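You operate a simulated robot arm through the tools that you are given. There is no shell and no other tool.

The job below is to be done with a simulated robot arm. You get a single attempt, and the scene is never put back.

TASK
Move the coated base to the steel tray, then cement the top of the tray's blue-label one.
Fine: the coated one stands in the holder; set the next one in it; orange pot, blue brush; brush back in its dish, leave the pot open. Set down upright: blue brush. A coat counts when it lies all over at full strength: go over it till it gets no stronger.

It is judged by the outcome, as a careful person would: the job done as asked, and still so three seconds after it is handed in. It fails if anything else is knocked over, pushed out of place, dropped, spilled or broken.

THE ROBOT
A 6-joint arm with a two-finger gripper, fixed in place. Base frame: the origin is on the floor under the middle of its stand, x ahead of it, y to its left, z up; the work surface is at about z = 860. Units: mm, degrees, N and s.
With the tool pointing down near the work surface it reaches from about 160 to 840 mm from the base axis. Its first joint turns from -166.0 to 166.0 degrees. Payload 1.66 kg.
The tool frame sits at the grasp point between the pads (the TCP): z along the fingers, y along the line on which they close. The tips reach 16 mm beyond it. The gripper opens to 111 mm; its body begins 104 mm behind the TCP.
Orientation is told as [roll, pitch, yaw] about the base's x, y, z axes, in that order, counted from this pose: with the fingers straight down and closing along the base's y, the tool's x points along the base's -x, its y along +y and its z along -z.

THE INTERFACE
- The arm moves only by the tool send_rows. Its argument "series" is a list that holds one entry, the list of rows, each a list of 6 numbers: the shift along the base's x, y, z in mm, then the turn, a rotation vector about the base's x, y, z in degrees. In form: [[[x, y, z, ax, ay, az], ...]]. A call has 1 to 20 rows; each row is the pose to reach, as a shift and turn from the pose commanded when the call began. "fingers" is the gripper command, from -1 (fully open) to 1 (shut), values between in proportion, set as the call begins (left out, the last holds). A row lasts 0.2 s, in which the tool goes at most 50 mm and 8.6 degrees; a call with a longer step from one row to the next is refused whole, and so is a gripper value outside its range. Where a pose cannot be reached the arm comes as near as it can. A force on the tool above 40 N (or 10 N above the force at the start of the call, whichever is more), or a blocked arm, ends the call early, and 0.2 s more pass. The fingers move at their own pace (about 169.8 mm/s each) and stop on an object; they squeeze with about 32 N. The grip force told is the motor's: it shows also when the fingers shut on nothing. Time passes only in rows, and 0.2 s behind the last, so rows that repeat a pose let the fingers close. The reply holds the time, the measured pose of the TCP, the force on the tool along the base axes, the opening and the grip force, in the units named above and with some noise, with the torque about the TCP (base axes, N m) and any sound that the robot's microphone picked up.
- Cameras (640 x 400 px; columns grow to the right, rows downward): "scene" is fixed at [51.7, 652.1, 1680.5]; the picture's right is [-0.65, -0.76, 0.00], its down [-0.51, 0.44, -0.74] and it looks along [0.56, -0.48, -0.67] (base axes); focal length 345 px, centre (320, 200). "wrist" rides on the gripper at [70, 14, -143] in the tool frame; the picture's right is [-0.19, 0.98, 0.00], its down [-0.87, -0.17, -0.47] and it looks along [-0.46, -0.09, 0.88] (tool axes); focal length 230 px, centre (320, 200). There is no depth. A picture from a camera that has moved, and an enlarged one, comes with that camera's place and axes in the base frame and with its lens.
- capture(camera): a new picture of that camera. The clock stands still meanwhile.
- slide_trunk(by): moves the trunk up (or, below 0, down) by that many mm; the arm rides with it, the base frame stays. It gives what a move gives, with no picture.
- enlarge(camera, box): a new picture of the part [left, top, right, bottom] of that camera's present view, enlarged. The clock stands still meanwhile.
- finish_job(): hands the job in; it is judged then, once.

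Places have to be worked out from the pictures, the camera data and where the tool is seen. Open the gripper and draw the arm clear of the work before you hand the job in, unless the task says otherwise.

The tools are called as a command line: name --argument value ..., lists and objects as JSON in quotes. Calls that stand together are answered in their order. send_rows: Moves the arm, as the interface text tells. Its arguments: {"type":"object","properties":{"series":{"type":"array","items":{"type":"array","items":{"type":"array","items":{"type":"number"}}}},"fingers":{"type":"number"}},"required":["series"]} The other tools are called the same way: slide_trunk (by) moves the trunk up or down; capture (camera) takes a picture; enlarge (camera, box) takes an enlarged picture of a part of a camera's view; finish_job () hands the job in.

At the start:

```text
time_s: 0.0
ee_pos: [513.0, 59.1, 1265.2]
tool_rot: [0.0, -0.1, 0.0]
ft_force: [0.2, 0.0, -0.1]
moment: [0.01, 0.06, 0.03]
grip_width: 110.8
grip_force: 0.1
trunk travel left (down, up): [-75.0, 515.0]
```

scene: 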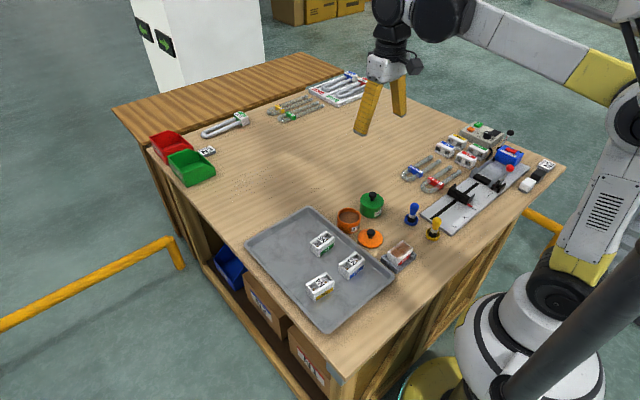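
wrist: 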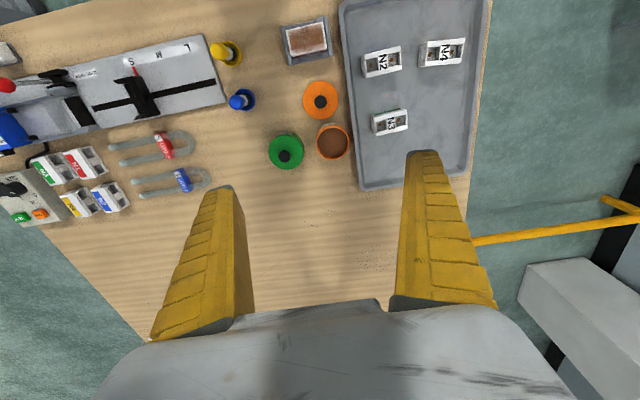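

I'll start by looking closely at the tray, the pots and the holder area from both cameras.

enlarge --camera "scene" --box '[240, 180, 460, 320]'

enlarge --camera "wrist" --box '[200, 0, 500, 190]'

enlarge --camera "scene" --box '[390, 110, 560, 250]'

```text
2.86 times, centred on (350, 250) of scene
camera zoom: at [51.7, 652.1, 1680.5], right [-0.65, -0.76, 0.0], down [-0.51, 0.44, -0.74], along [0.56, -0.48, -0.67], focal length 987 px, centre (234, 57)
```

zoom: 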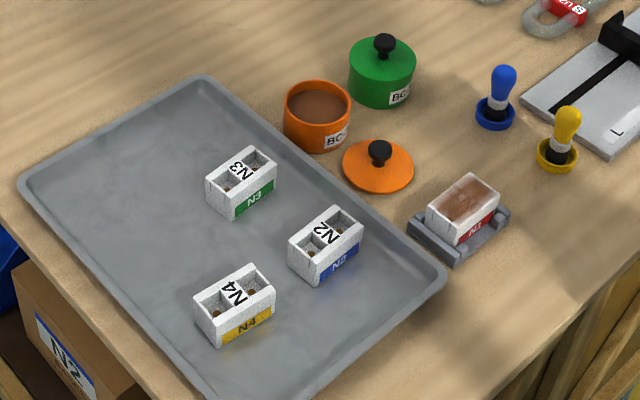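

```text
2.11 times, centred on (350, 95) of wrist
camera zoom: at [444.7, 71.6, 1407.4], right [0.19, 0.98, 0.0], down [0.87, -0.17, 0.47], along [0.46, -0.09, -0.88], focal length 484 px, centre (257, 421)
```

zoom: 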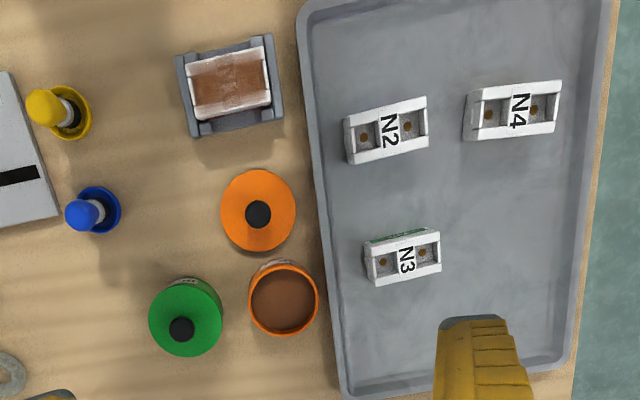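

```text
2.86 times, centred on (475, 180) of scene
camera zoom: at [51.7, 652.1, 1680.5], right [-0.65, -0.76, 0.0], down [-0.51, 0.44, -0.74], along [0.56, -0.48, -0.67], focal length 987 px, centre (-123, 257)
```

zoom: 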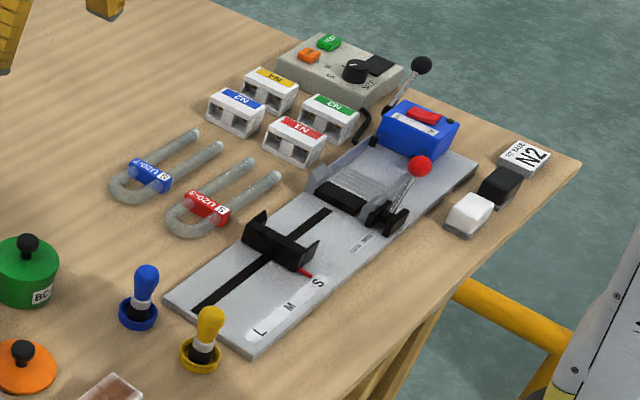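

N1 (red, coated) stands in the grey holder at about (381, 61). N2 (blue label) is on the tray at about (441, 192), the orange pot is open near (574, 75), and the blue brush is near (454, -102). I'll move the wrist camera closer for better measurements.

send_rows --series '[[[-30, 5, -24, 0, 0, 0], [-60, 10, -48, 0, 0, 0], [-90, 15, -72, 0, 0, 0], [-120, 20, -96, 0, 0, 0], [-150, 25, -120, 0, 0, 0], [-183, 31, -145, 0, 0, 0], [-183, 31, -145, 0, 0, 0]]]'

capture --camera "wrist"

```text
time_s: 1.6
ee_pos: [330.8, 89.4, 1120.5]
tool_rot: [-0.1, 0.0, -0.1]
ft_force: [-1.0, 1.1, -0.2]
moment: [0.02, -0.05, 0.0]
grip_width: 110.9
grip_force: 0.1
trunk travel left (down, up): [-75.0, 515.0]
```

```text
taken
camera wrist: at [261.2, 103.3, 1263.1], right [0.19, 0.98, 0.0], down [0.87, -0.17, 0.47], along [0.46, -0.09, -0.88], focal length 230 px, centre (320, 200)
```

wrist: 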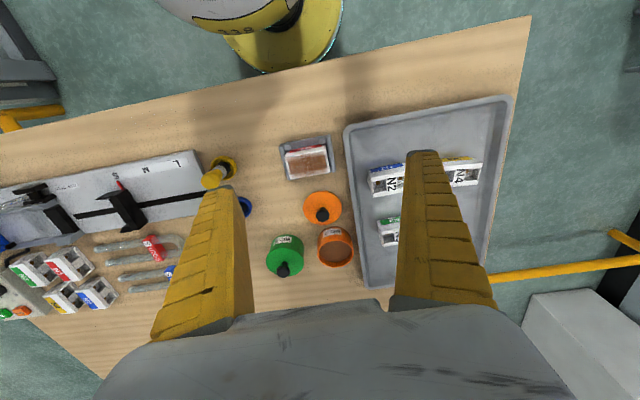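

Now I'll enlarge the holder, brush and tray regions in this view.

enlarge --camera "wrist" --box '[260, 120, 360, 290]'

enlarge --camera "wrist" --box '[330, 90, 530, 290]'

enlarge --camera "wrist" --box '[270, 120, 350, 200]'

```text
2.35 times, centred on (310, 205) of wrist
camera zoom: at [261.2, 103.3, 1263.1], right [0.19, 0.98, 0.0], down [0.87, -0.17, 0.47], along [0.46, -0.09, -0.88], focal length 541 px, centre (344, 188)
```

zoom: 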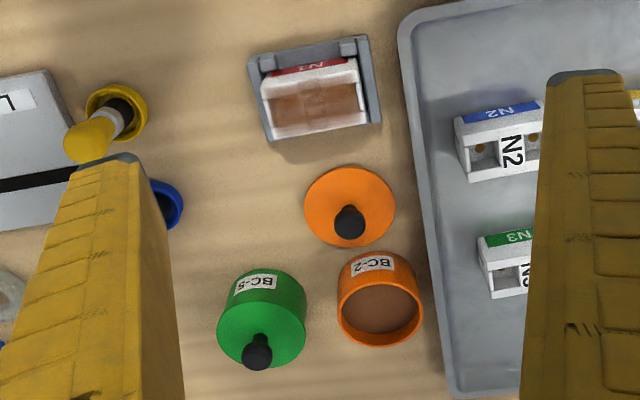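

```text
2.00 times, centred on (430, 190) of wrist
camera zoom: at [261.2, 103.3, 1263.1], right [0.19, 0.98, 0.0], down [0.87, -0.17, 0.47], along [0.46, -0.09, -0.88], focal length 460 px, centre (100, 220)
```

zoom: 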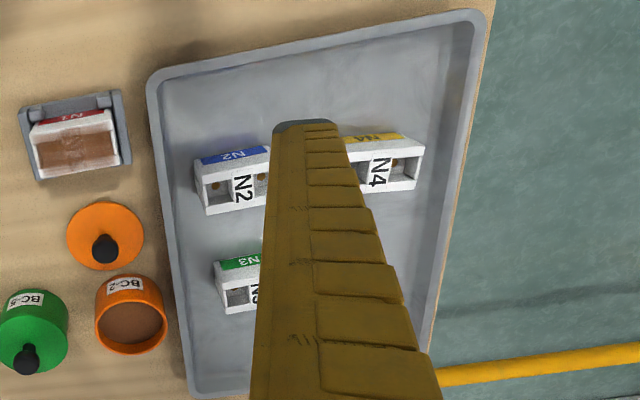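

```text
5.00 times, centred on (310, 160) of wrist
camera zoom: at [261.2, 103.3, 1263.1], right [0.19, 0.98, 0.0], down [0.87, -0.17, 0.47], along [0.46, -0.09, -0.88], focal length 1150 px, centre (370, 400)
```

zoom: 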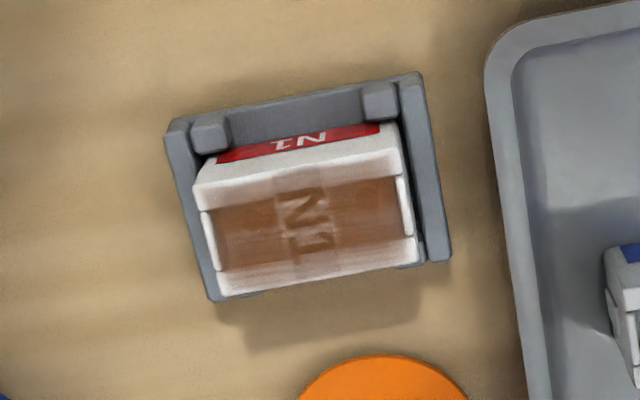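

N1's top measures about 68 × 39 mm with no yaw, and its label faces the robot. I'll enlarge the scene view of the holder and of each other item, to triangulate heights.

enlarge --camera "scene" --box '[375, 225, 425, 275]'

enlarge --camera "scene" --box '[295, 225, 375, 305]'

enlarge --camera "scene" --box '[330, 185, 450, 255]'

```text
8.00 times, centred on (400, 250) of scene
camera zoom: at [51.7, 652.1, 1680.5], right [-0.65, -0.76, 0.0], down [-0.51, 0.44, -0.74], along [0.56, -0.48, -0.67], focal length 2763 px, centre (-320, -200)
```

zoom: 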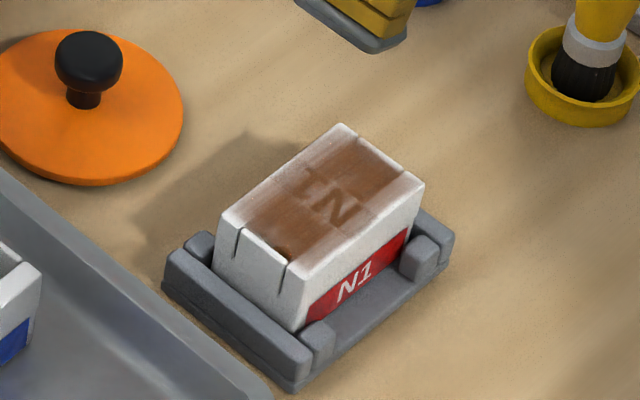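

```text
5.00 times, centred on (335, 265) of scene
camera zoom: at [51.7, 652.1, 1680.5], right [-0.65, -0.76, 0.0], down [-0.51, 0.44, -0.74], along [0.56, -0.48, -0.67], focal length 1727 px, centre (245, -125)
```

zoom: 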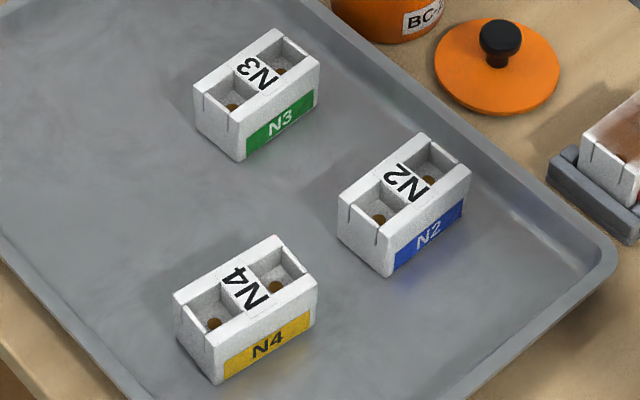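

```text
5.33 times, centred on (390, 220) of scene
camera zoom: at [51.7, 652.1, 1680.5], right [-0.65, -0.76, 0.0], down [-0.51, 0.44, -0.74], along [0.56, -0.48, -0.67], focal length 1842 px, centre (-53, 93)
```

zoom: 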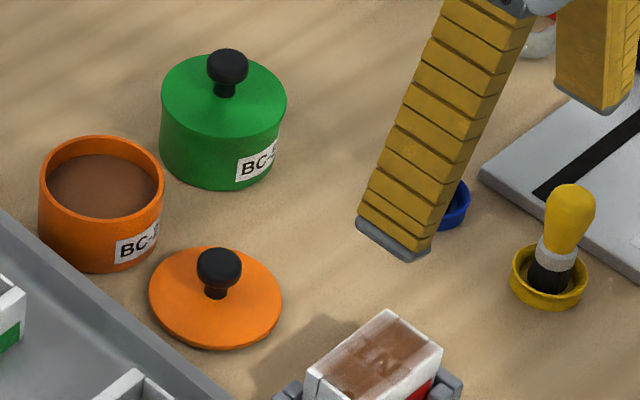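

The height triangulation puts N1's top near z ≈ 900. It measures about 68 × 38 mm and sits between low end walls and corner lugs. I'll drop the wrist camera closer over the holder for a precise measurement.

send_rows --series '[[[22, -7, -30, 0, 0, 0], [45, -15, -60, 0, 0, 0], [67, -22, -90, 0, 0, 0], [90, -30, -120, 0, 0, 0], [90, -30, -120, 0, 0, 0]]]'

capture --camera "wrist"

enlarge --camera "wrist" --box '[240, 60, 400, 160]'

```text
time_s: 2.8
ee_pos: [420.1, 60.4, 999.8]
tool_rot: [0.1, 0.0, 0.0]
ft_force: [0.3, -0.5, 0.0]
moment: [0.02, 0.04, -0.02]
grip_width: 110.8
grip_force: 0.0
trunk travel left (down, up): [-75.0, 515.0]
```

```text
taken
camera wrist: at [352.2, 73.0, 1142.6], right [0.19, 0.98, 0.0], down [0.87, -0.17, 0.47], along [0.46, -0.09, -0.88], focal length 230 px, centre (320, 200)
```

wrist: 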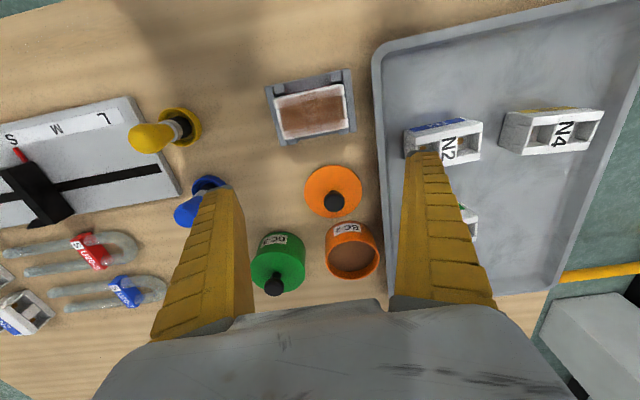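

```text
4.00 times, centred on (320, 110) of wrist
camera zoom: at [352.2, 73.0, 1142.6], right [0.19, 0.98, 0.0], down [0.87, -0.17, 0.47], along [0.46, -0.09, -0.88], focal length 920 px, centre (320, 560)
```

zoom: 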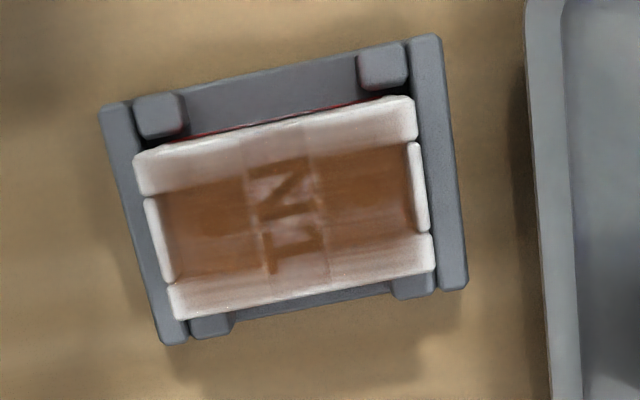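

The holder is clear in this view: low end walls at ±y, four corner lugs, and N1 aligned almost with the base axes. I'll close the fingers briefly in the air to see where the tool centre shows in the wrist picture, as a calibration check.

send_rows --series '[[[0, 0, 0, 0, 0, 0], [0, 0, 0, 0, 0, 0], [0, 0, 0, 0, 0, 0]]]' --fingers 1

capture --camera "wrist"

enlarge --camera "wrist" --box '[260, 120, 400, 220]'

enlarge --camera "wrist" --box '[120, 80, 260, 240]'

enlarge --camera "wrist" --box '[380, 40, 640, 260]'

```text
time_s: 3.6
ee_pos: [419.9, 60.8, 1000.8]
tool_rot: [0.0, 0.0, 0.0]
ft_force: [-0.5, 0.4, -1.0]
moment: [0.01, 0.0, 0.02]
grip_width: 0.2
grip_force: 28.1
trunk travel left (down, up): [-75.0, 515.0]
```

```text
taken
camera wrist: at [351.6, 73.2, 1143.1], right [0.19, 0.98, 0.0], down [0.87, -0.17, 0.47], along [0.46, -0.09, -0.88], focal length 230 px, centre (320, 200)
```

wrist: 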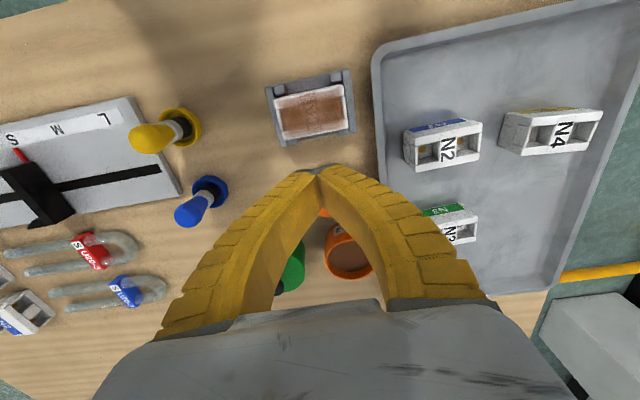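

```text
4.00 times, centred on (330, 170) of wrist
camera zoom: at [351.6, 73.2, 1143.1], right [0.19, 0.98, 0.0], down [0.87, -0.17, 0.47], along [0.46, -0.09, -0.88], focal length 920 px, centre (280, 320)
```

zoom: 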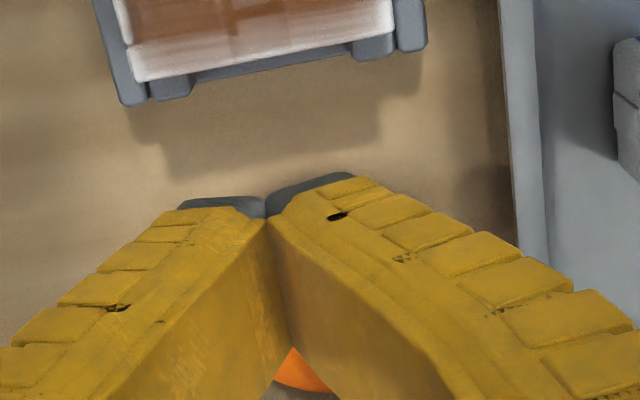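

```text
2.50 times, centred on (190, 160) of wrist
camera zoom: at [351.6, 73.2, 1143.1], right [0.19, 0.98, 0.0], down [0.87, -0.17, 0.47], along [0.46, -0.09, -0.88], focal length 575 px, centre (645, 300)
```

zoom: 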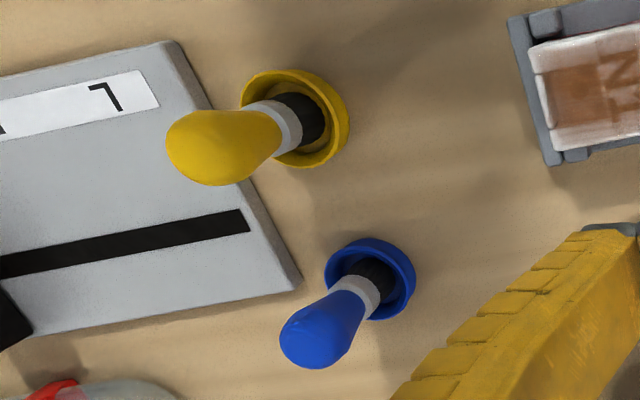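

```text
1.82 times, centred on (510, 150) of wrist
camera zoom: at [351.6, 73.2, 1143.1], right [0.19, 0.98, 0.0], down [0.87, -0.17, 0.47], along [0.46, -0.09, -0.88], focal length 418 px, centre (-26, 291)
```

zoom: 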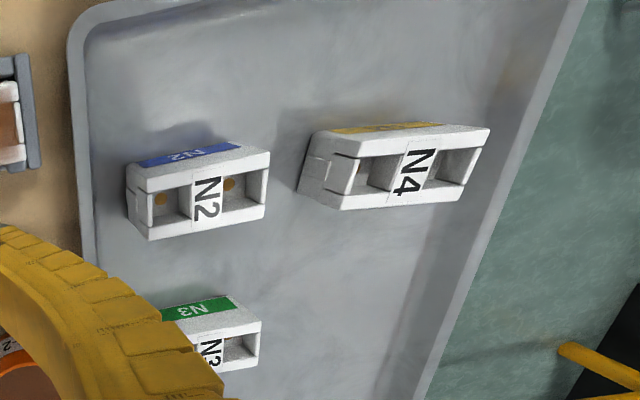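

The fingers seem to pivot, spread when open and meeting at the tips when closed. I'll look at the gripper from the scene camera to understand its pad geometry.

enlarge --camera "scene" --box '[330, 120, 480, 260]'

```text
2.86 times, centred on (405, 190) of scene
camera zoom: at [51.7, 652.1, 1680.5], right [-0.65, -0.76, 0.0], down [-0.51, 0.44, -0.74], along [0.56, -0.48, -0.67], focal length 987 px, centre (77, 229)
```

zoom: 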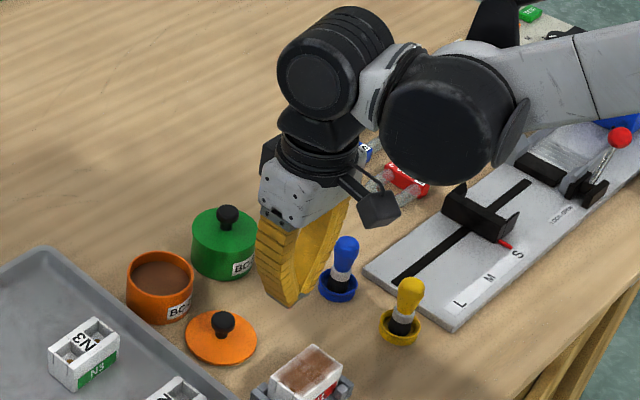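

I'll set the fingers to about 44 mm opening to view the pad angle near block width, and read the width the command gives.

send_rows --series '[[[0, 0, 0, 0, 0, 0], [0, 0, 0, 0, 0, 0]]]' --fingers 0.2

enlarge --camera "wrist" --box '[240, 120, 420, 320]'

enlarge --camera "scene" --box '[380, 165, 470, 235]'

```text
time_s: 4.2
ee_pos: [418.4, 60.2, 999.7]
tool_rot: [-0.1, 0.1, -0.1]
ft_force: [1.0, -1.0, 0.0]
moment: [0.01, 0.03, 0.01]
grip_width: 46.8
grip_force: 1.6
trunk travel left (down, up): [-75.0, 515.0]
```

```text
2.00 times, centred on (330, 220) of wrist
camera zoom: at [351.6, 73.2, 1143.1], right [0.19, 0.98, 0.0], down [0.87, -0.17, 0.47], along [0.46, -0.09, -0.88], focal length 460 px, centre (300, 160)
```

zoom: 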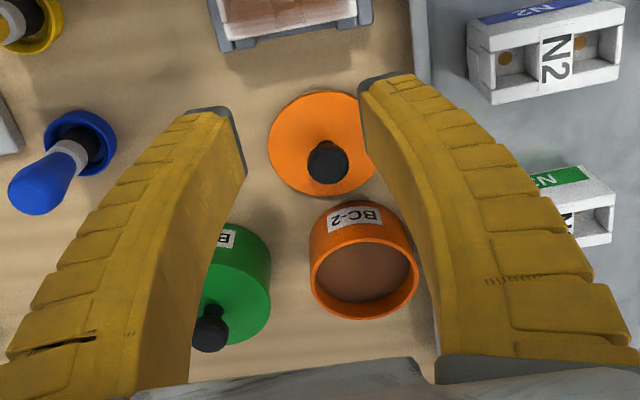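

```text
5.71 times, centred on (425, 200) of scene
camera zoom: at [51.7, 652.1, 1680.5], right [-0.65, -0.76, 0.0], down [-0.51, 0.44, -0.74], along [0.56, -0.48, -0.67], focal length 1974 px, centre (-280, 200)
```

zoom: 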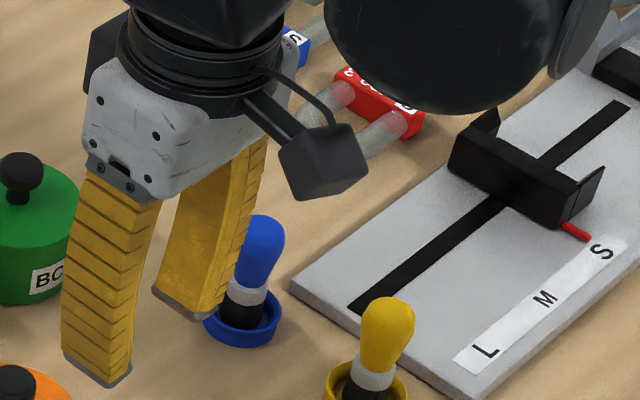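

The fingers are flexible fin-ray style, about 23 mm wide. The tip point in the picture matches the nominal tool-to-camera offset well. I'll yaw the tool 90° so it closes along x, across the blocks' short side, and move above the tray for a top view.

send_rows --series '[[[2, 14, 4, 0, 0, 8], [4, 28, 8, 0, 0, 16], [6, 42, 12, 0, 0, 24], [8, 56, 16, 0, 0, 32], [10, 70, 20, 0, 0, 40], [12, 84, 24, 0, 0, 48], [14, 98, 28, 0, 0, 56], [16, 112, 32, 0, 0, 64], [18, 126, 36, 0, 0, 72], [20, 140, 40, 0, 0, 80], [20, 155, 40, 0, 0, 88], [20, 155, 40, 0, 0, 90], [20, 155, 40, 0, 0, 90]]]' --fingers -1

capture --camera "wrist"

```text
time_s: 7.0
ee_pos: [439.4, 215.3, 1040.4]
tool_rot: [-0.1, 0.1, 90.0]
ft_force: [0.9, 0.0, -0.1]
moment: [0.03, 0.02, 0.01]
grip_width: 111.0
grip_force: 0.2
trunk travel left (down, up): [-75.0, 515.0]
```

```text
taken
camera wrist: at [428.5, 144.1, 1182.5], right [-0.98, 0.19, 0.0], down [0.17, 0.87, 0.47], along [0.09, 0.46, -0.88], focal length 230 px, centre (320, 200)
```

wrist: 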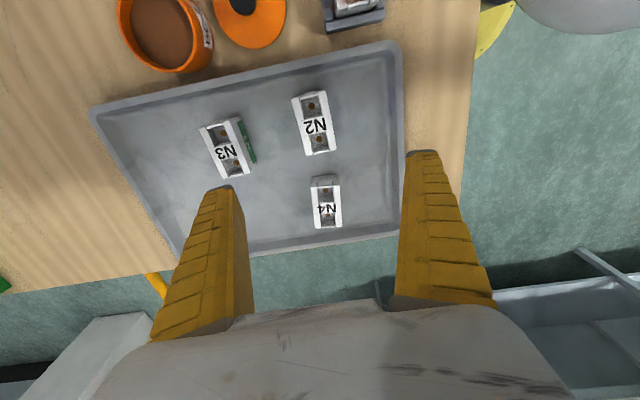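

The tray is fully visible now. I'll enlarge N2, N3 and N4 to measure their positions and yaw, and the tray outline.

enlarge --camera "wrist" --box '[180, 60, 400, 250]'

enlarge --camera "wrist" --box '[270, 70, 370, 170]'

```text
2.11 times, centred on (290, 155) of wrist
camera zoom: at [428.5, 144.1, 1182.5], right [-0.98, 0.19, 0.0], down [0.17, 0.87, 0.47], along [0.09, 0.46, -0.88], focal length 484 px, centre (383, 295)
```

zoom: 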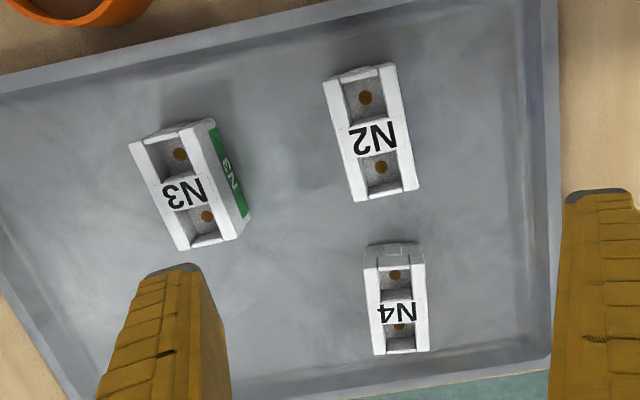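

```text
4.00 times, centred on (320, 120) of wrist
camera zoom: at [428.5, 144.1, 1182.5], right [-0.98, 0.19, 0.0], down [0.17, 0.87, 0.47], along [0.09, 0.46, -0.88], focal length 920 px, centre (320, 520)
```

zoom: 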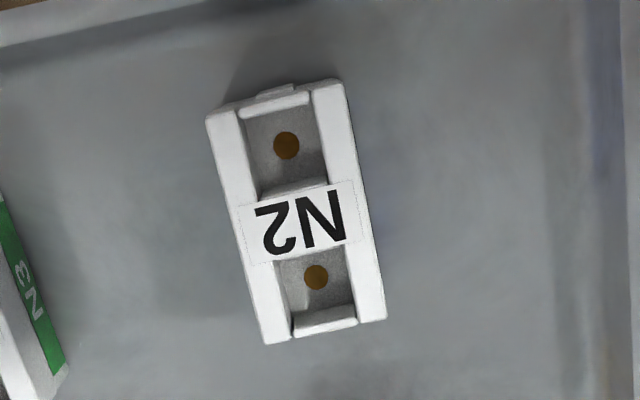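

N2 sits at about (441, 194) with a yaw near +2°, N3 at (555, 202) and N4 at (447, 303). The tray floor spans about x 345–710 and y 138–386, so (555, 306) is a free spot for N1. I'll go above N1 to confirm its centre in this yaw.

send_rows --series '[[[-12, -31, -8, 0, 0, 0], [-24, -62, -16, 0, 0, 0], [-36, -93, -24, 0, 0, 0], [-48, -124, -32, 0, 0, 0], [-60, -155, -40, 0, 0, 0], [-60, -155, -40, 0, 0, 0]]]'

capture --camera "wrist"

enlarge --camera "wrist" --box '[260, 105, 380, 205]'

```text
time_s: 8.4
ee_pos: [380.8, 59.5, 1001.6]
tool_rot: [0.0, 0.0, 89.9]
ft_force: [-0.6, 0.3, 0.6]
moment: [-0.02, -0.04, 0.0]
grip_width: 110.7
grip_force: 0.0
trunk travel left (down, up): [-75.0, 515.0]
```

```text
taken
camera wrist: at [368.9, -12.1, 1144.1], right [-0.98, 0.19, 0.0], down [0.17, 0.87, 0.47], along [0.09, 0.46, -0.88], focal length 230 px, centre (320, 200)
```

wrist: 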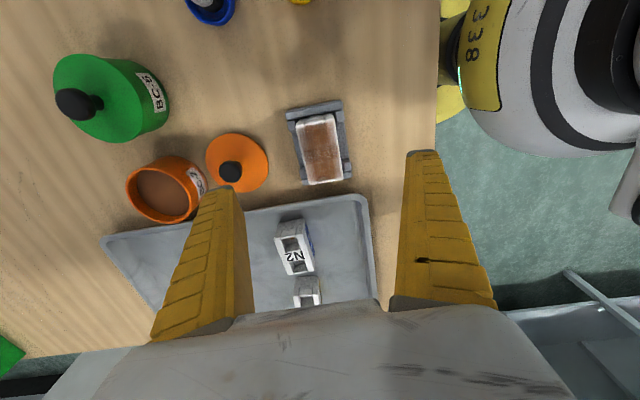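

```text
4.00 times, centred on (320, 155) of wrist
camera zoom: at [368.9, -12.1, 1144.1], right [-0.98, 0.19, 0.0], down [0.17, 0.87, 0.47], along [0.09, 0.46, -0.88], focal length 920 px, centre (320, 380)
```

zoom: 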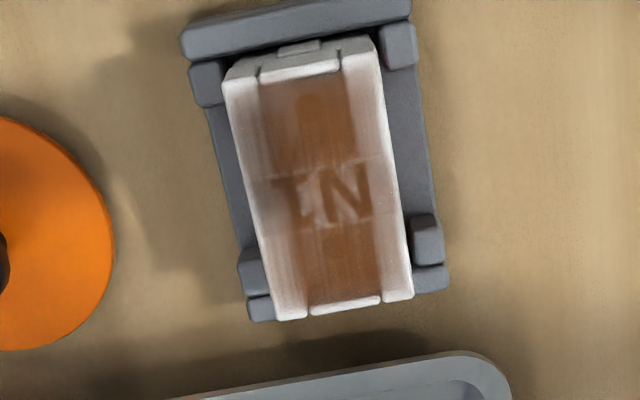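

N1's centre reads (379.3, 60.4) in my commanded frame, so the tool is within 1 mm of it. I'll narrow the fingers to about 62 mm and descend part of the way, then check the tips against the holder from both cameras.

send_rows --series '[[[-0.6, 0.3, 0, 0, 0, 0], [-0.6, 0.3, -20, 0, 0, 0], [-0.6, 0.3, -40, 0, 0, 0], [-0.6, 0.3, -60, 0, 0, 0], [-0.6, 0.3, -75, 0, 0, 0], [-0.6, 0.3, -88, 0, 0, 0], [-0.6, 0.3, -88, 0, 0, 0]]]' --fingers -0.12

capture --camera "wrist"

enlarge --camera "scene" --box '[360, 210, 440, 280]'

```text
time_s: 10.0
ee_pos: [378.8, 59.7, 910.7]
tool_rot: [0.1, -0.1, 90.0]
ft_force: [-0.4, 0.1, 0.1]
moment: [-0.01, 0.02, 0.0]
grip_width: 63.9
grip_force: 1.4
trunk travel left (down, up): [-75.0, 515.0]
```

```text
taken
camera wrist: at [368.2, -10.8, 1054.4], right [-0.98, 0.19, 0.0], down [0.17, 0.87, 0.47], along [0.09, 0.46, -0.88], focal length 230 px, centre (320, 200)
```

wrist: 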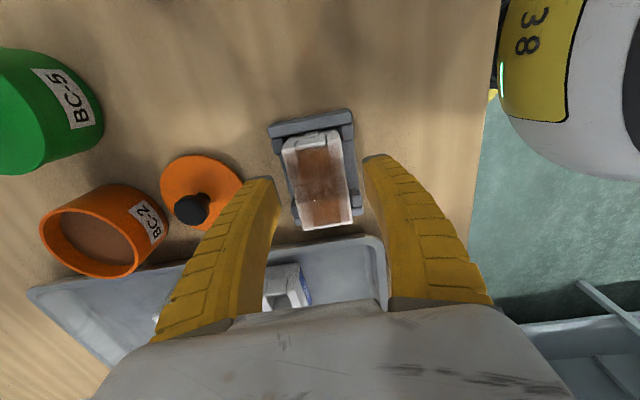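

```text
5.71 times, centred on (400, 245) of scene
camera zoom: at [51.7, 652.1, 1680.5], right [-0.65, -0.76, 0.0], down [-0.51, 0.44, -0.74], along [0.56, -0.48, -0.67], focal length 1974 px, centre (-137, -57)
```

zoom: 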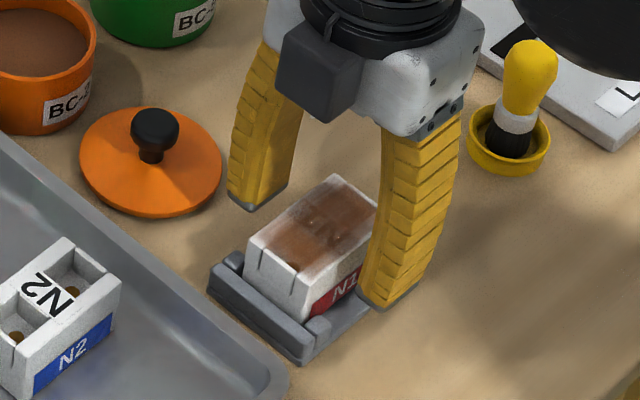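

The tips straddle the block above the lugs. I'll enlarge to compare the gaps on both sides before going lower.

enlarge --camera "wrist" --box '[255, 100, 395, 240]'

```text
2.86 times, centred on (325, 170) of wrist
camera zoom: at [368.2, -10.8, 1054.4], right [-0.98, 0.19, 0.0], down [0.17, 0.87, 0.47], along [0.09, 0.46, -0.88], focal length 657 px, centre (306, 286)
```

zoom: 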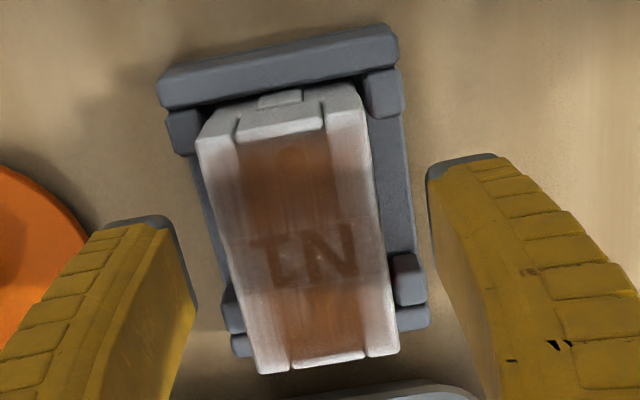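

Finger gaps are symmetric (about +14 and −14 mm) and the block is centred to within 0.5 mm. I'll descend 13 mm more, tips about 20 mm below the block top, and close.

send_rows --series '[[[0, 0, -7, 0, 0, 0], [0, 0, -13, 0, 0, 0], [0, 0, -13, 0, 0, 0]]]'

enlarge --camera "scene" --box '[370, 220, 430, 280]'

```text
time_s: 10.8
ee_pos: [379.0, 59.4, 898.6]
tool_rot: [-0.1, 0.0, 90.0]
ft_force: [0.5, 0.2, -0.7]
moment: [0.02, -0.01, 0.01]
grip_width: 64.1
grip_force: 1.7
trunk travel left (down, up): [-75.0, 515.0]
```

```text
6.67 times, centred on (400, 250) of scene
camera zoom: at [51.7, 652.1, 1680.5], right [-0.65, -0.76, 0.0], down [-0.51, 0.44, -0.74], along [0.56, -0.48, -0.67], focal length 2302 px, centre (-213, -133)
```

zoom: 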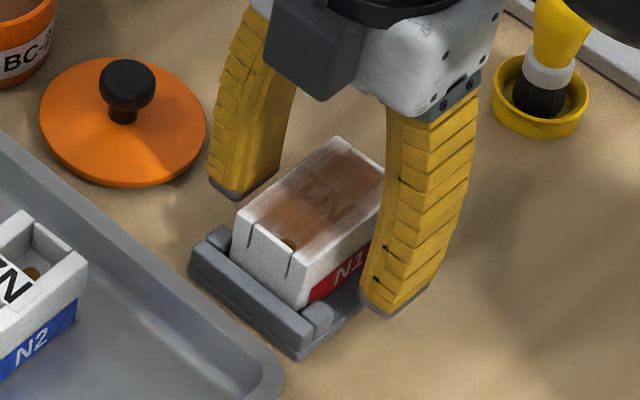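

The tips hang clear on both sides with no contact. I'll close on N1.

send_rows --series '[[[0, 0, 0, 0, 0, 0], [0, 0, 0, 0, 0, 0], [0, 0, 0, 0, 0, 0]]]' --fingers 1

enlarge --camera "scene" --box '[370, 220, 430, 280]'

enlarge --camera "wrist" --box '[255, 100, 395, 240]'

```text
time_s: 11.6
ee_pos: [379.8, 60.1, 898.3]
tool_rot: [0.0, 0.0, 89.9]
ft_force: [4.4, 0.8, 14.9]
moment: [0.01, -0.06, 0.01]
grip_width: 36.5
grip_force: 31.9
trunk travel left (down, up): [-75.0, 515.0]
```

```text
6.67 times, centred on (400, 250) of scene
camera zoom: at [51.7, 652.1, 1680.5], right [-0.65, -0.76, 0.0], down [-0.51, 0.44, -0.74], along [0.56, -0.48, -0.67], focal length 2302 px, centre (-213, -133)
```

zoom: 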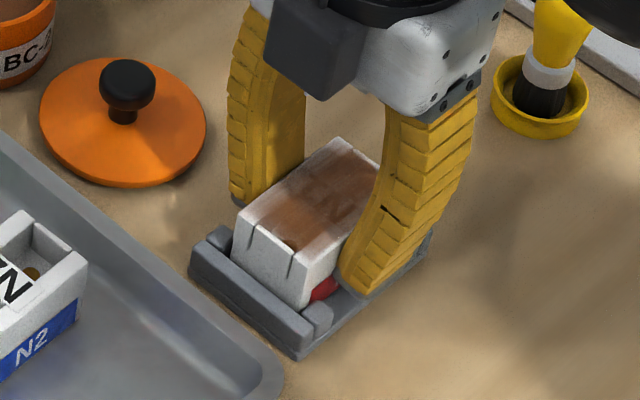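

```text
2.86 times, centred on (325, 170) of wrist
camera zoom: at [367.5, -10.4, 1041.5], right [-0.98, 0.19, 0.0], down [0.17, 0.87, 0.47], along [0.09, 0.46, -0.88], focal length 657 px, centre (306, 286)
```

zoom: 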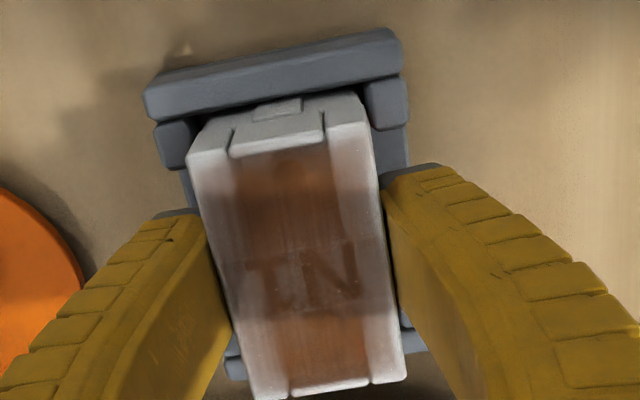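

Grip is firm at 36.5 mm and 32 N, with the block centred. I'll lift straight up slowly.

send_rows --series '[[[0, 0, 3, 0, 0, 0], [0, 0, 7, 0, 0, 0], [0, 0, 12, 0, 0, 0], [0, 0, 18, 0, 0, 0], [0, 0, 26, 0, 0, 0], [0, 0, 36, 0, 0, 0], [0, 0, 50, 0, 0, 0], [0, 0, 65, 0, 0, 0], [0, 0, 80, 0, 0, 0], [0, 0, 80, 0, 0, 0]]]'

capture --camera "wrist"

enlarge --camera "scene" --box '[360, 190, 440, 280]'

enlarge --camera "wrist" --box '[255, 100, 395, 240]'

```text
time_s: 13.8
ee_pos: [380.4, 59.9, 977.5]
tool_rot: [0.0, 0.0, 90.0]
ft_force: [-0.8, -0.7, 0.8]
moment: [0.0, 0.0, 0.01]
grip_width: 0.0
grip_force: 28.2
trunk travel left (down, up): [-75.0, 515.0]
```

```text
taken
camera wrist: at [367.0, -10.9, 1121.0], right [-0.98, 0.19, 0.0], down [0.17, 0.87, 0.47], along [0.09, 0.46, -0.88], focal length 230 px, centre (320, 200)
```

wrist: 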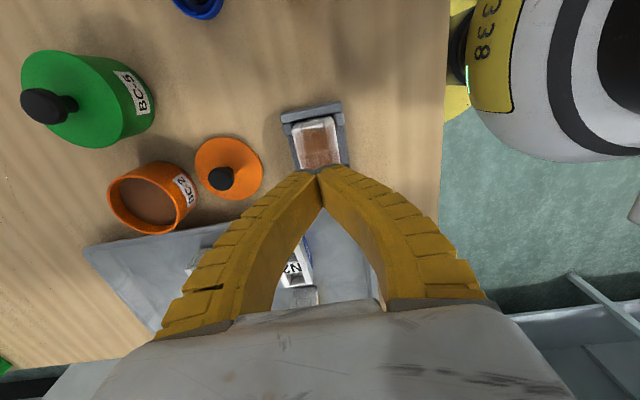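

```text
4.44 times, centred on (400, 235) of scene
camera zoom: at [51.7, 652.1, 1680.5], right [-0.65, -0.76, 0.0], down [-0.51, 0.44, -0.74], along [0.56, -0.48, -0.67], focal length 1535 px, centre (-36, 44)
```

zoom: 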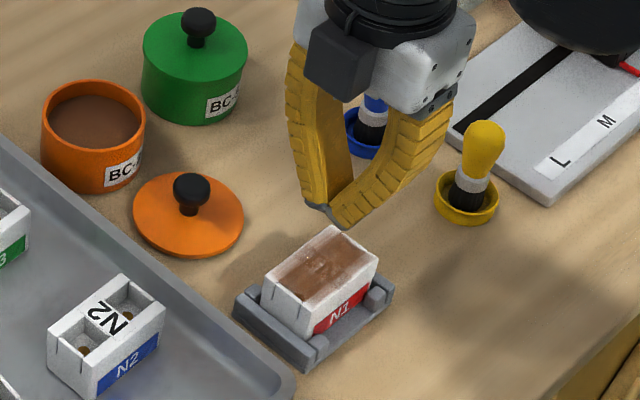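

```text
2.86 times, centred on (325, 170) of wrist
camera zoom: at [367.0, -10.9, 1121.0], right [-0.98, 0.19, 0.0], down [0.17, 0.87, 0.47], along [0.09, 0.46, -0.88], focal length 657 px, centre (306, 286)
```

zoom: 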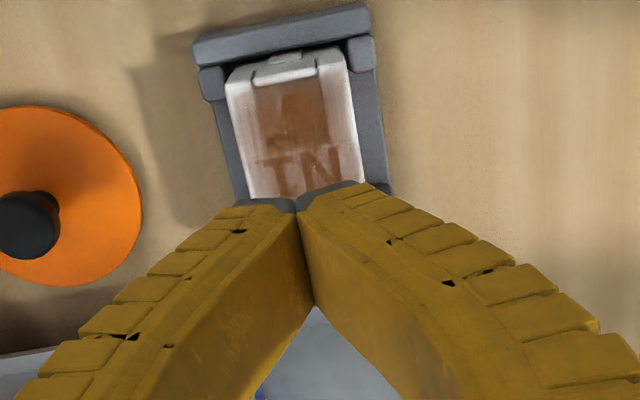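

The fingers slipped off and N1 is still seated in the holder. I'll inspect N1 and its coat closely before trying another grip.

enlarge --camera "scene" --box '[375, 225, 425, 275]'

enlarge --camera "wrist" --box '[280, 95, 360, 175]'

```text
8.00 times, centred on (400, 250) of scene
camera zoom: at [51.7, 652.1, 1680.5], right [-0.65, -0.76, 0.0], down [-0.51, 0.44, -0.74], along [0.56, -0.48, -0.67], focal length 2763 px, centre (-320, -200)
```

zoom: 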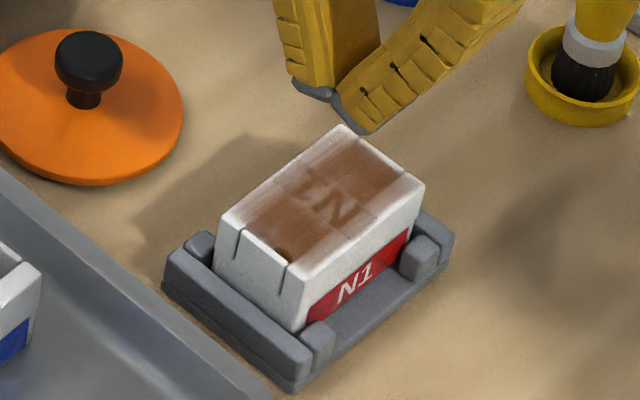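

```text
5.00 times, centred on (320, 135) of wrist
camera zoom: at [367.0, -10.9, 1121.0], right [-0.98, 0.19, 0.0], down [0.17, 0.87, 0.47], along [0.09, 0.46, -0.88], focal length 1150 px, centre (320, 525)
```

zoom: 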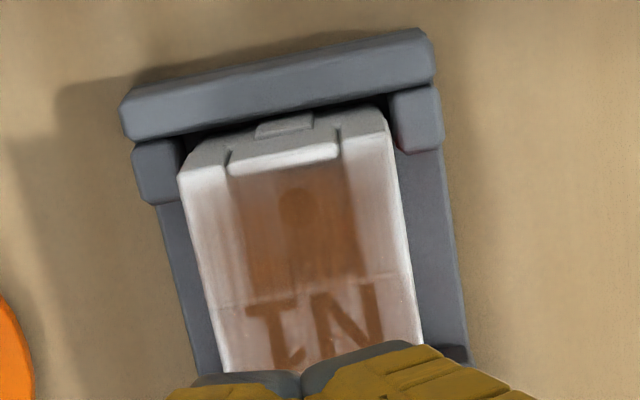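

N1 and its coat look unchanged and unmoved. The grip was too shallow, with only the curved tips touching. I'll reopen to about 62 mm and go down 8 mm deeper so the pads, not just the tips, hold the block.

send_rows --series '[[[0, 0, 0, 0, 0, 0], [0, 0, 0, 0, 0, 0], [0.4, 0, -20, 0, 0, 0], [0.4, 0, -40, 0, 0, 0], [0.4, 0, -60, 0, 0, 0], [0.4, 0, -72, 0, 0, 0], [0.4, 0, -80, 0, 0, 0], [0.4, 0, -84, 0, 0, 0], [0.4, 0, -88, 0, 0, 0], [0.4, 0, -88, 0, 0, 0]]]' --fingers -0.12

enlarge --camera "scene" --box '[370, 225, 430, 285]'

enlarge --camera "wrist" --box '[255, 100, 395, 240]'

```text
time_s: 16.0
ee_pos: [380.0, 60.5, 889.2]
tool_rot: [-0.1, 0.1, 90.0]
ft_force: [-0.6, -0.8, -0.8]
moment: [-0.02, 0.0, 0.02]
grip_width: 64.2
grip_force: 1.1
trunk travel left (down, up): [-75.0, 515.0]
```

```text
6.67 times, centred on (400, 255) of scene
camera zoom: at [51.7, 652.1, 1680.5], right [-0.65, -0.76, 0.0], down [-0.51, 0.44, -0.74], along [0.56, -0.48, -0.67], focal length 2302 px, centre (-213, -167)
```

zoom: 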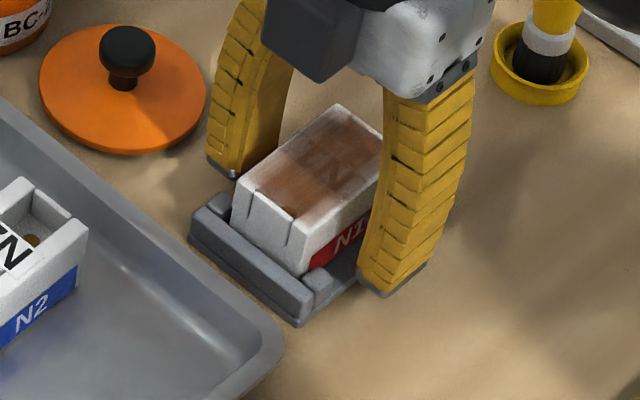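

```text
2.86 times, centred on (325, 170) of wrist
camera zoom: at [367.3, -10.5, 1032.8], right [-0.98, 0.19, 0.0], down [0.17, 0.87, 0.47], along [0.09, 0.46, -0.88], focal length 657 px, centre (306, 286)
```

zoom: 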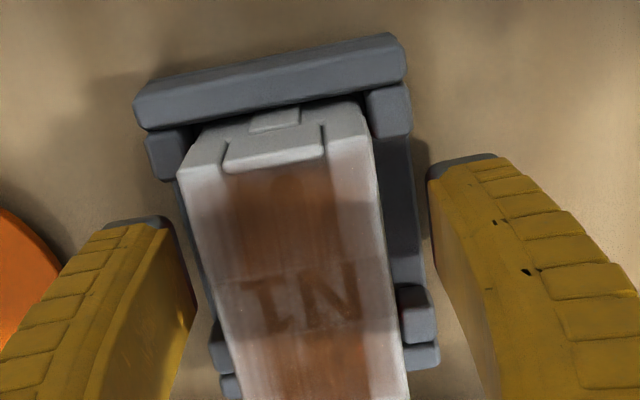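

Tips are just outside the holder's plate and above it, with no contact force. I'll close now.

send_rows --series '[[[0, 0, 0, 0, 0, 0], [0, 0, 0, 0, 0, 0], [0, 0, 0, 0, 0, 0], [0, 0, 0, 0, 0, 0]]]' --fingers 1

enlarge --camera "scene" --box '[370, 225, 430, 285]'

enlarge --camera "wrist" --box '[255, 100, 395, 240]'

```text
time_s: 17.0
ee_pos: [379.3, 59.3, 890.2]
tool_rot: [0.0, 0.0, 90.1]
ft_force: [2.6, -0.2, 13.8]
moment: [0.02, -0.03, -0.04]
grip_width: 36.3
grip_force: 31.3
trunk travel left (down, up): [-75.0, 515.0]
```

```text
6.67 times, centred on (400, 255) of scene
camera zoom: at [51.7, 652.1, 1680.5], right [-0.65, -0.76, 0.0], down [-0.51, 0.44, -0.74], along [0.56, -0.48, -0.67], focal length 2302 px, centre (-213, -167)
```

zoom: 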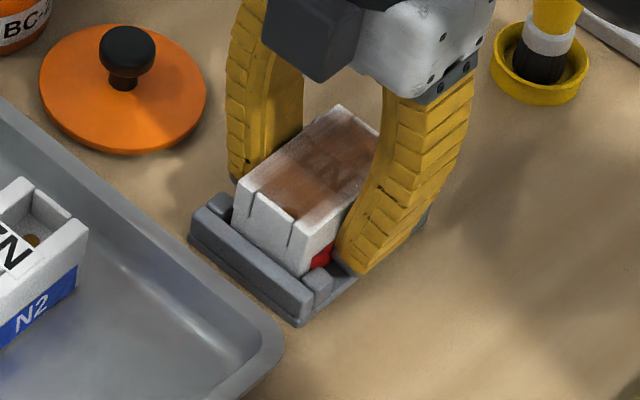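

```text
2.86 times, centred on (325, 170) of wrist
camera zoom: at [367.1, -10.5, 1033.1], right [-0.98, 0.19, 0.0], down [0.17, 0.87, 0.47], along [0.09, 0.46, -0.88], focal length 657 px, centre (306, 286)
```

zoom: 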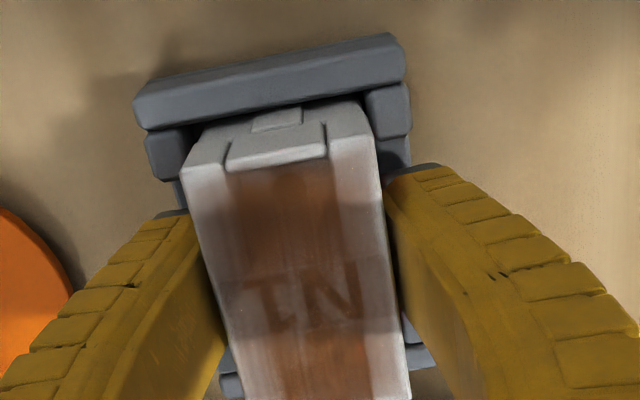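

Same grip width of 36.3 mm. I'll lift only 4 mm slowly and read the force and width to see whether the block follows.

send_rows --series '[[[0, 0, 1, 0, 0, 0], [0, 0, 2, 0, 0, 0], [0, 0, 3, 0, 0, 0], [0, 0, 4, 0, 0, 0], [0, 0, 4, 0, 0, 0]]]'

enlarge --camera "scene" --box '[370, 225, 430, 285]'

enlarge --camera "wrist" --box '[255, 100, 395, 240]'

```text
time_s: 18.2
ee_pos: [378.3, 58.6, 894.2]
tool_rot: [0.1, 0.1, 90.0]
ft_force: [1.2, 0.7, -1.3]
moment: [0.01, 0.01, 0.02]
grip_width: 35.3
grip_force: 31.9
trunk travel left (down, up): [-75.0, 515.0]
```

```text
6.67 times, centred on (400, 255) of scene
camera zoom: at [51.7, 652.1, 1680.5], right [-0.65, -0.76, 0.0], down [-0.51, 0.44, -0.74], along [0.56, -0.48, -0.67], focal length 2302 px, centre (-213, -167)
```

zoom: 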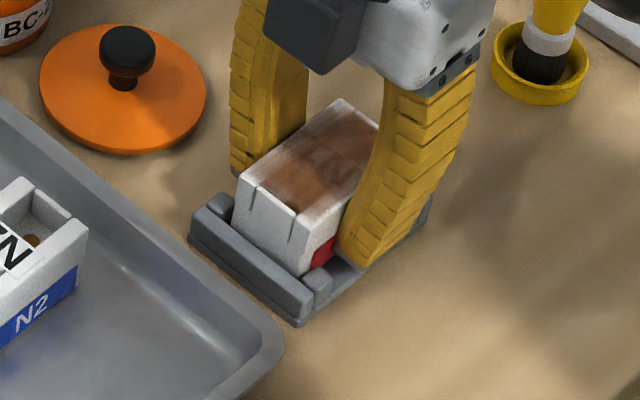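

```text
2.86 times, centred on (325, 170) of wrist
camera zoom: at [367.3, -10.9, 1037.3], right [-0.98, 0.19, 0.0], down [0.17, 0.87, 0.47], along [0.09, 0.46, -0.88], focal length 657 px, centre (306, 286)
```

zoom: 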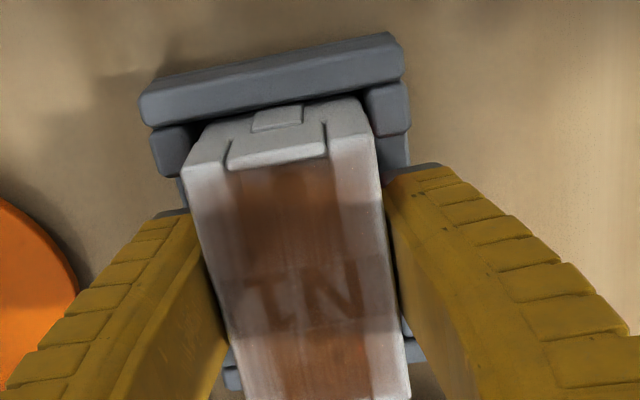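

N1 is rising with the fingers, and the load is about 1.3 N. I'll continue slowly in small steps and check again.

send_rows --series '[[[0, 0, 1, 0, 0, 0], [0, 0, 2, 0, 0, 0], [0, 0, 3, 0, 0, 0], [0, 0, 4, 0, 0, 0], [0, 0, 5, 0, 0, 0], [0, 0, 6, 0, 0, 0], [0, 0, 7, 0, 0, 0], [0, 0, 8, 0, 0, 0], [0, 0, 8, 0, 0, 0]]]'

enlarge --camera "scene" --box '[370, 225, 430, 285]'

enlarge --camera "wrist" --box '[255, 100, 395, 240]'

```text
time_s: 20.2
ee_pos: [379.6, 59.8, 902.3]
tool_rot: [0.0, 0.0, 90.0]
ft_force: [0.2, -0.2, -1.8]
moment: [0.0, -0.05, 0.03]
grip_width: 34.8
grip_force: 31.8
trunk travel left (down, up): [-75.0, 515.0]
```

```text
6.67 times, centred on (400, 255) of scene
camera zoom: at [51.7, 652.1, 1680.5], right [-0.65, -0.76, 0.0], down [-0.51, 0.44, -0.74], along [0.56, -0.48, -0.67], focal length 2302 px, centre (-213, -167)
```

zoom: 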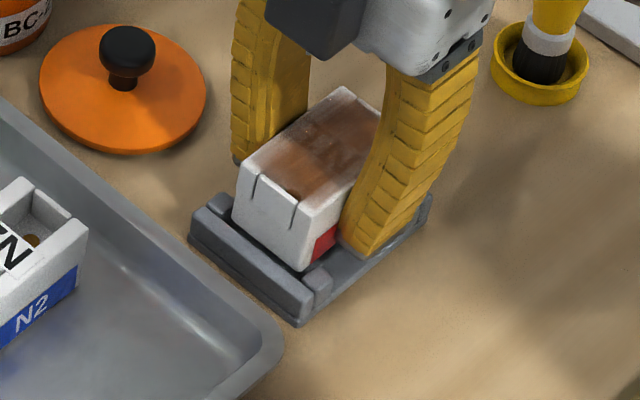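

```text
2.86 times, centred on (325, 170) of wrist
camera zoom: at [367.8, -10.7, 1045.3], right [-0.98, 0.19, 0.0], down [0.17, 0.87, 0.47], along [0.09, 0.46, -0.88], focal length 657 px, centre (306, 286)
```

zoom: 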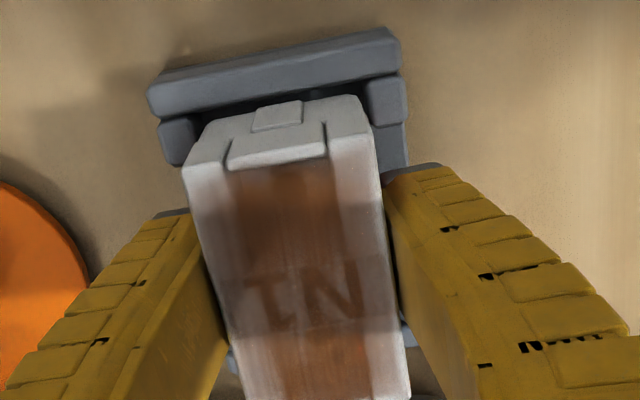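

N1 stays fixed relative to the fingers and is clear of the holder. I'll continue lifting gently to travel height.

send_rows --series '[[[0, 0, 3, 0, 0, 0], [0, 0, 7, 0, 0, 0], [0, 0, 12, 0, 0, 0], [0, 0, 17, 0, 0, 0], [0, 0, 23, 0, 0, 0], [0, 0, 29, 0, 0, 0], [0, 0, 35, 0, 0, 0], [0, 0, 41, 0, 0, 0], [0, 0, 47, 0, 0, 0], [0, 0, 52, 0, 0, 0], [0, 0, 55, 0, 0, 0]]]'

capture --camera "wrist"

enlarge --camera "scene" --box '[340, 190, 440, 290]'

```text
time_s: 22.6
ee_pos: [379.4, 59.6, 958.0]
tool_rot: [0.0, -0.1, 89.9]
ft_force: [-0.1, 0.0, -1.2]
moment: [0.01, -0.01, -0.03]
grip_width: 35.0
grip_force: 32.0
trunk travel left (down, up): [-75.0, 515.0]
```

```text
taken
camera wrist: at [367.9, -10.8, 1100.7], right [-0.98, 0.19, 0.0], down [0.17, 0.87, 0.47], along [0.09, 0.46, -0.88], focal length 230 px, centre (320, 200)
```

wrist: 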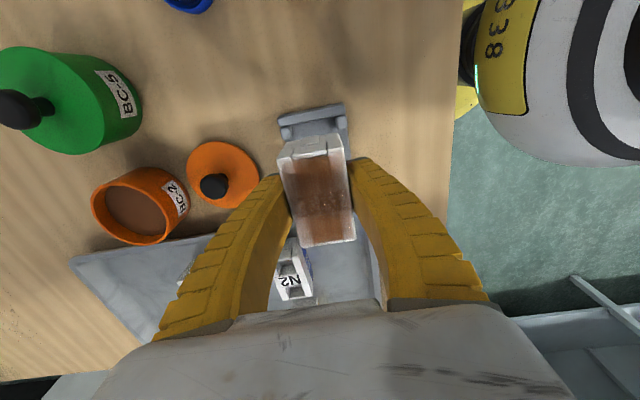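

```text
4.00 times, centred on (390, 240) of scene
camera zoom: at [51.7, 652.1, 1680.5], right [-0.65, -0.76, 0.0], down [-0.51, 0.44, -0.74], along [0.56, -0.48, -0.67], focal length 1382 px, centre (40, 40)
```

zoom: 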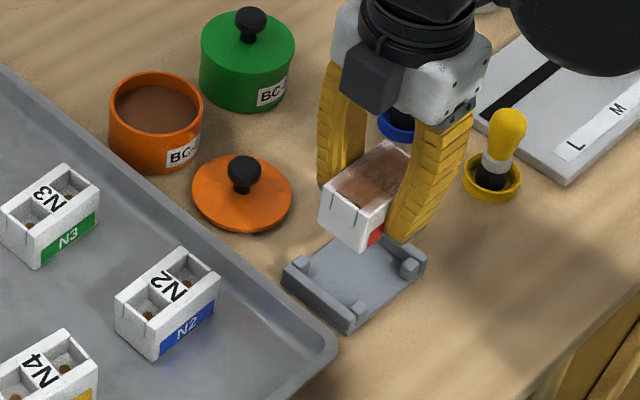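

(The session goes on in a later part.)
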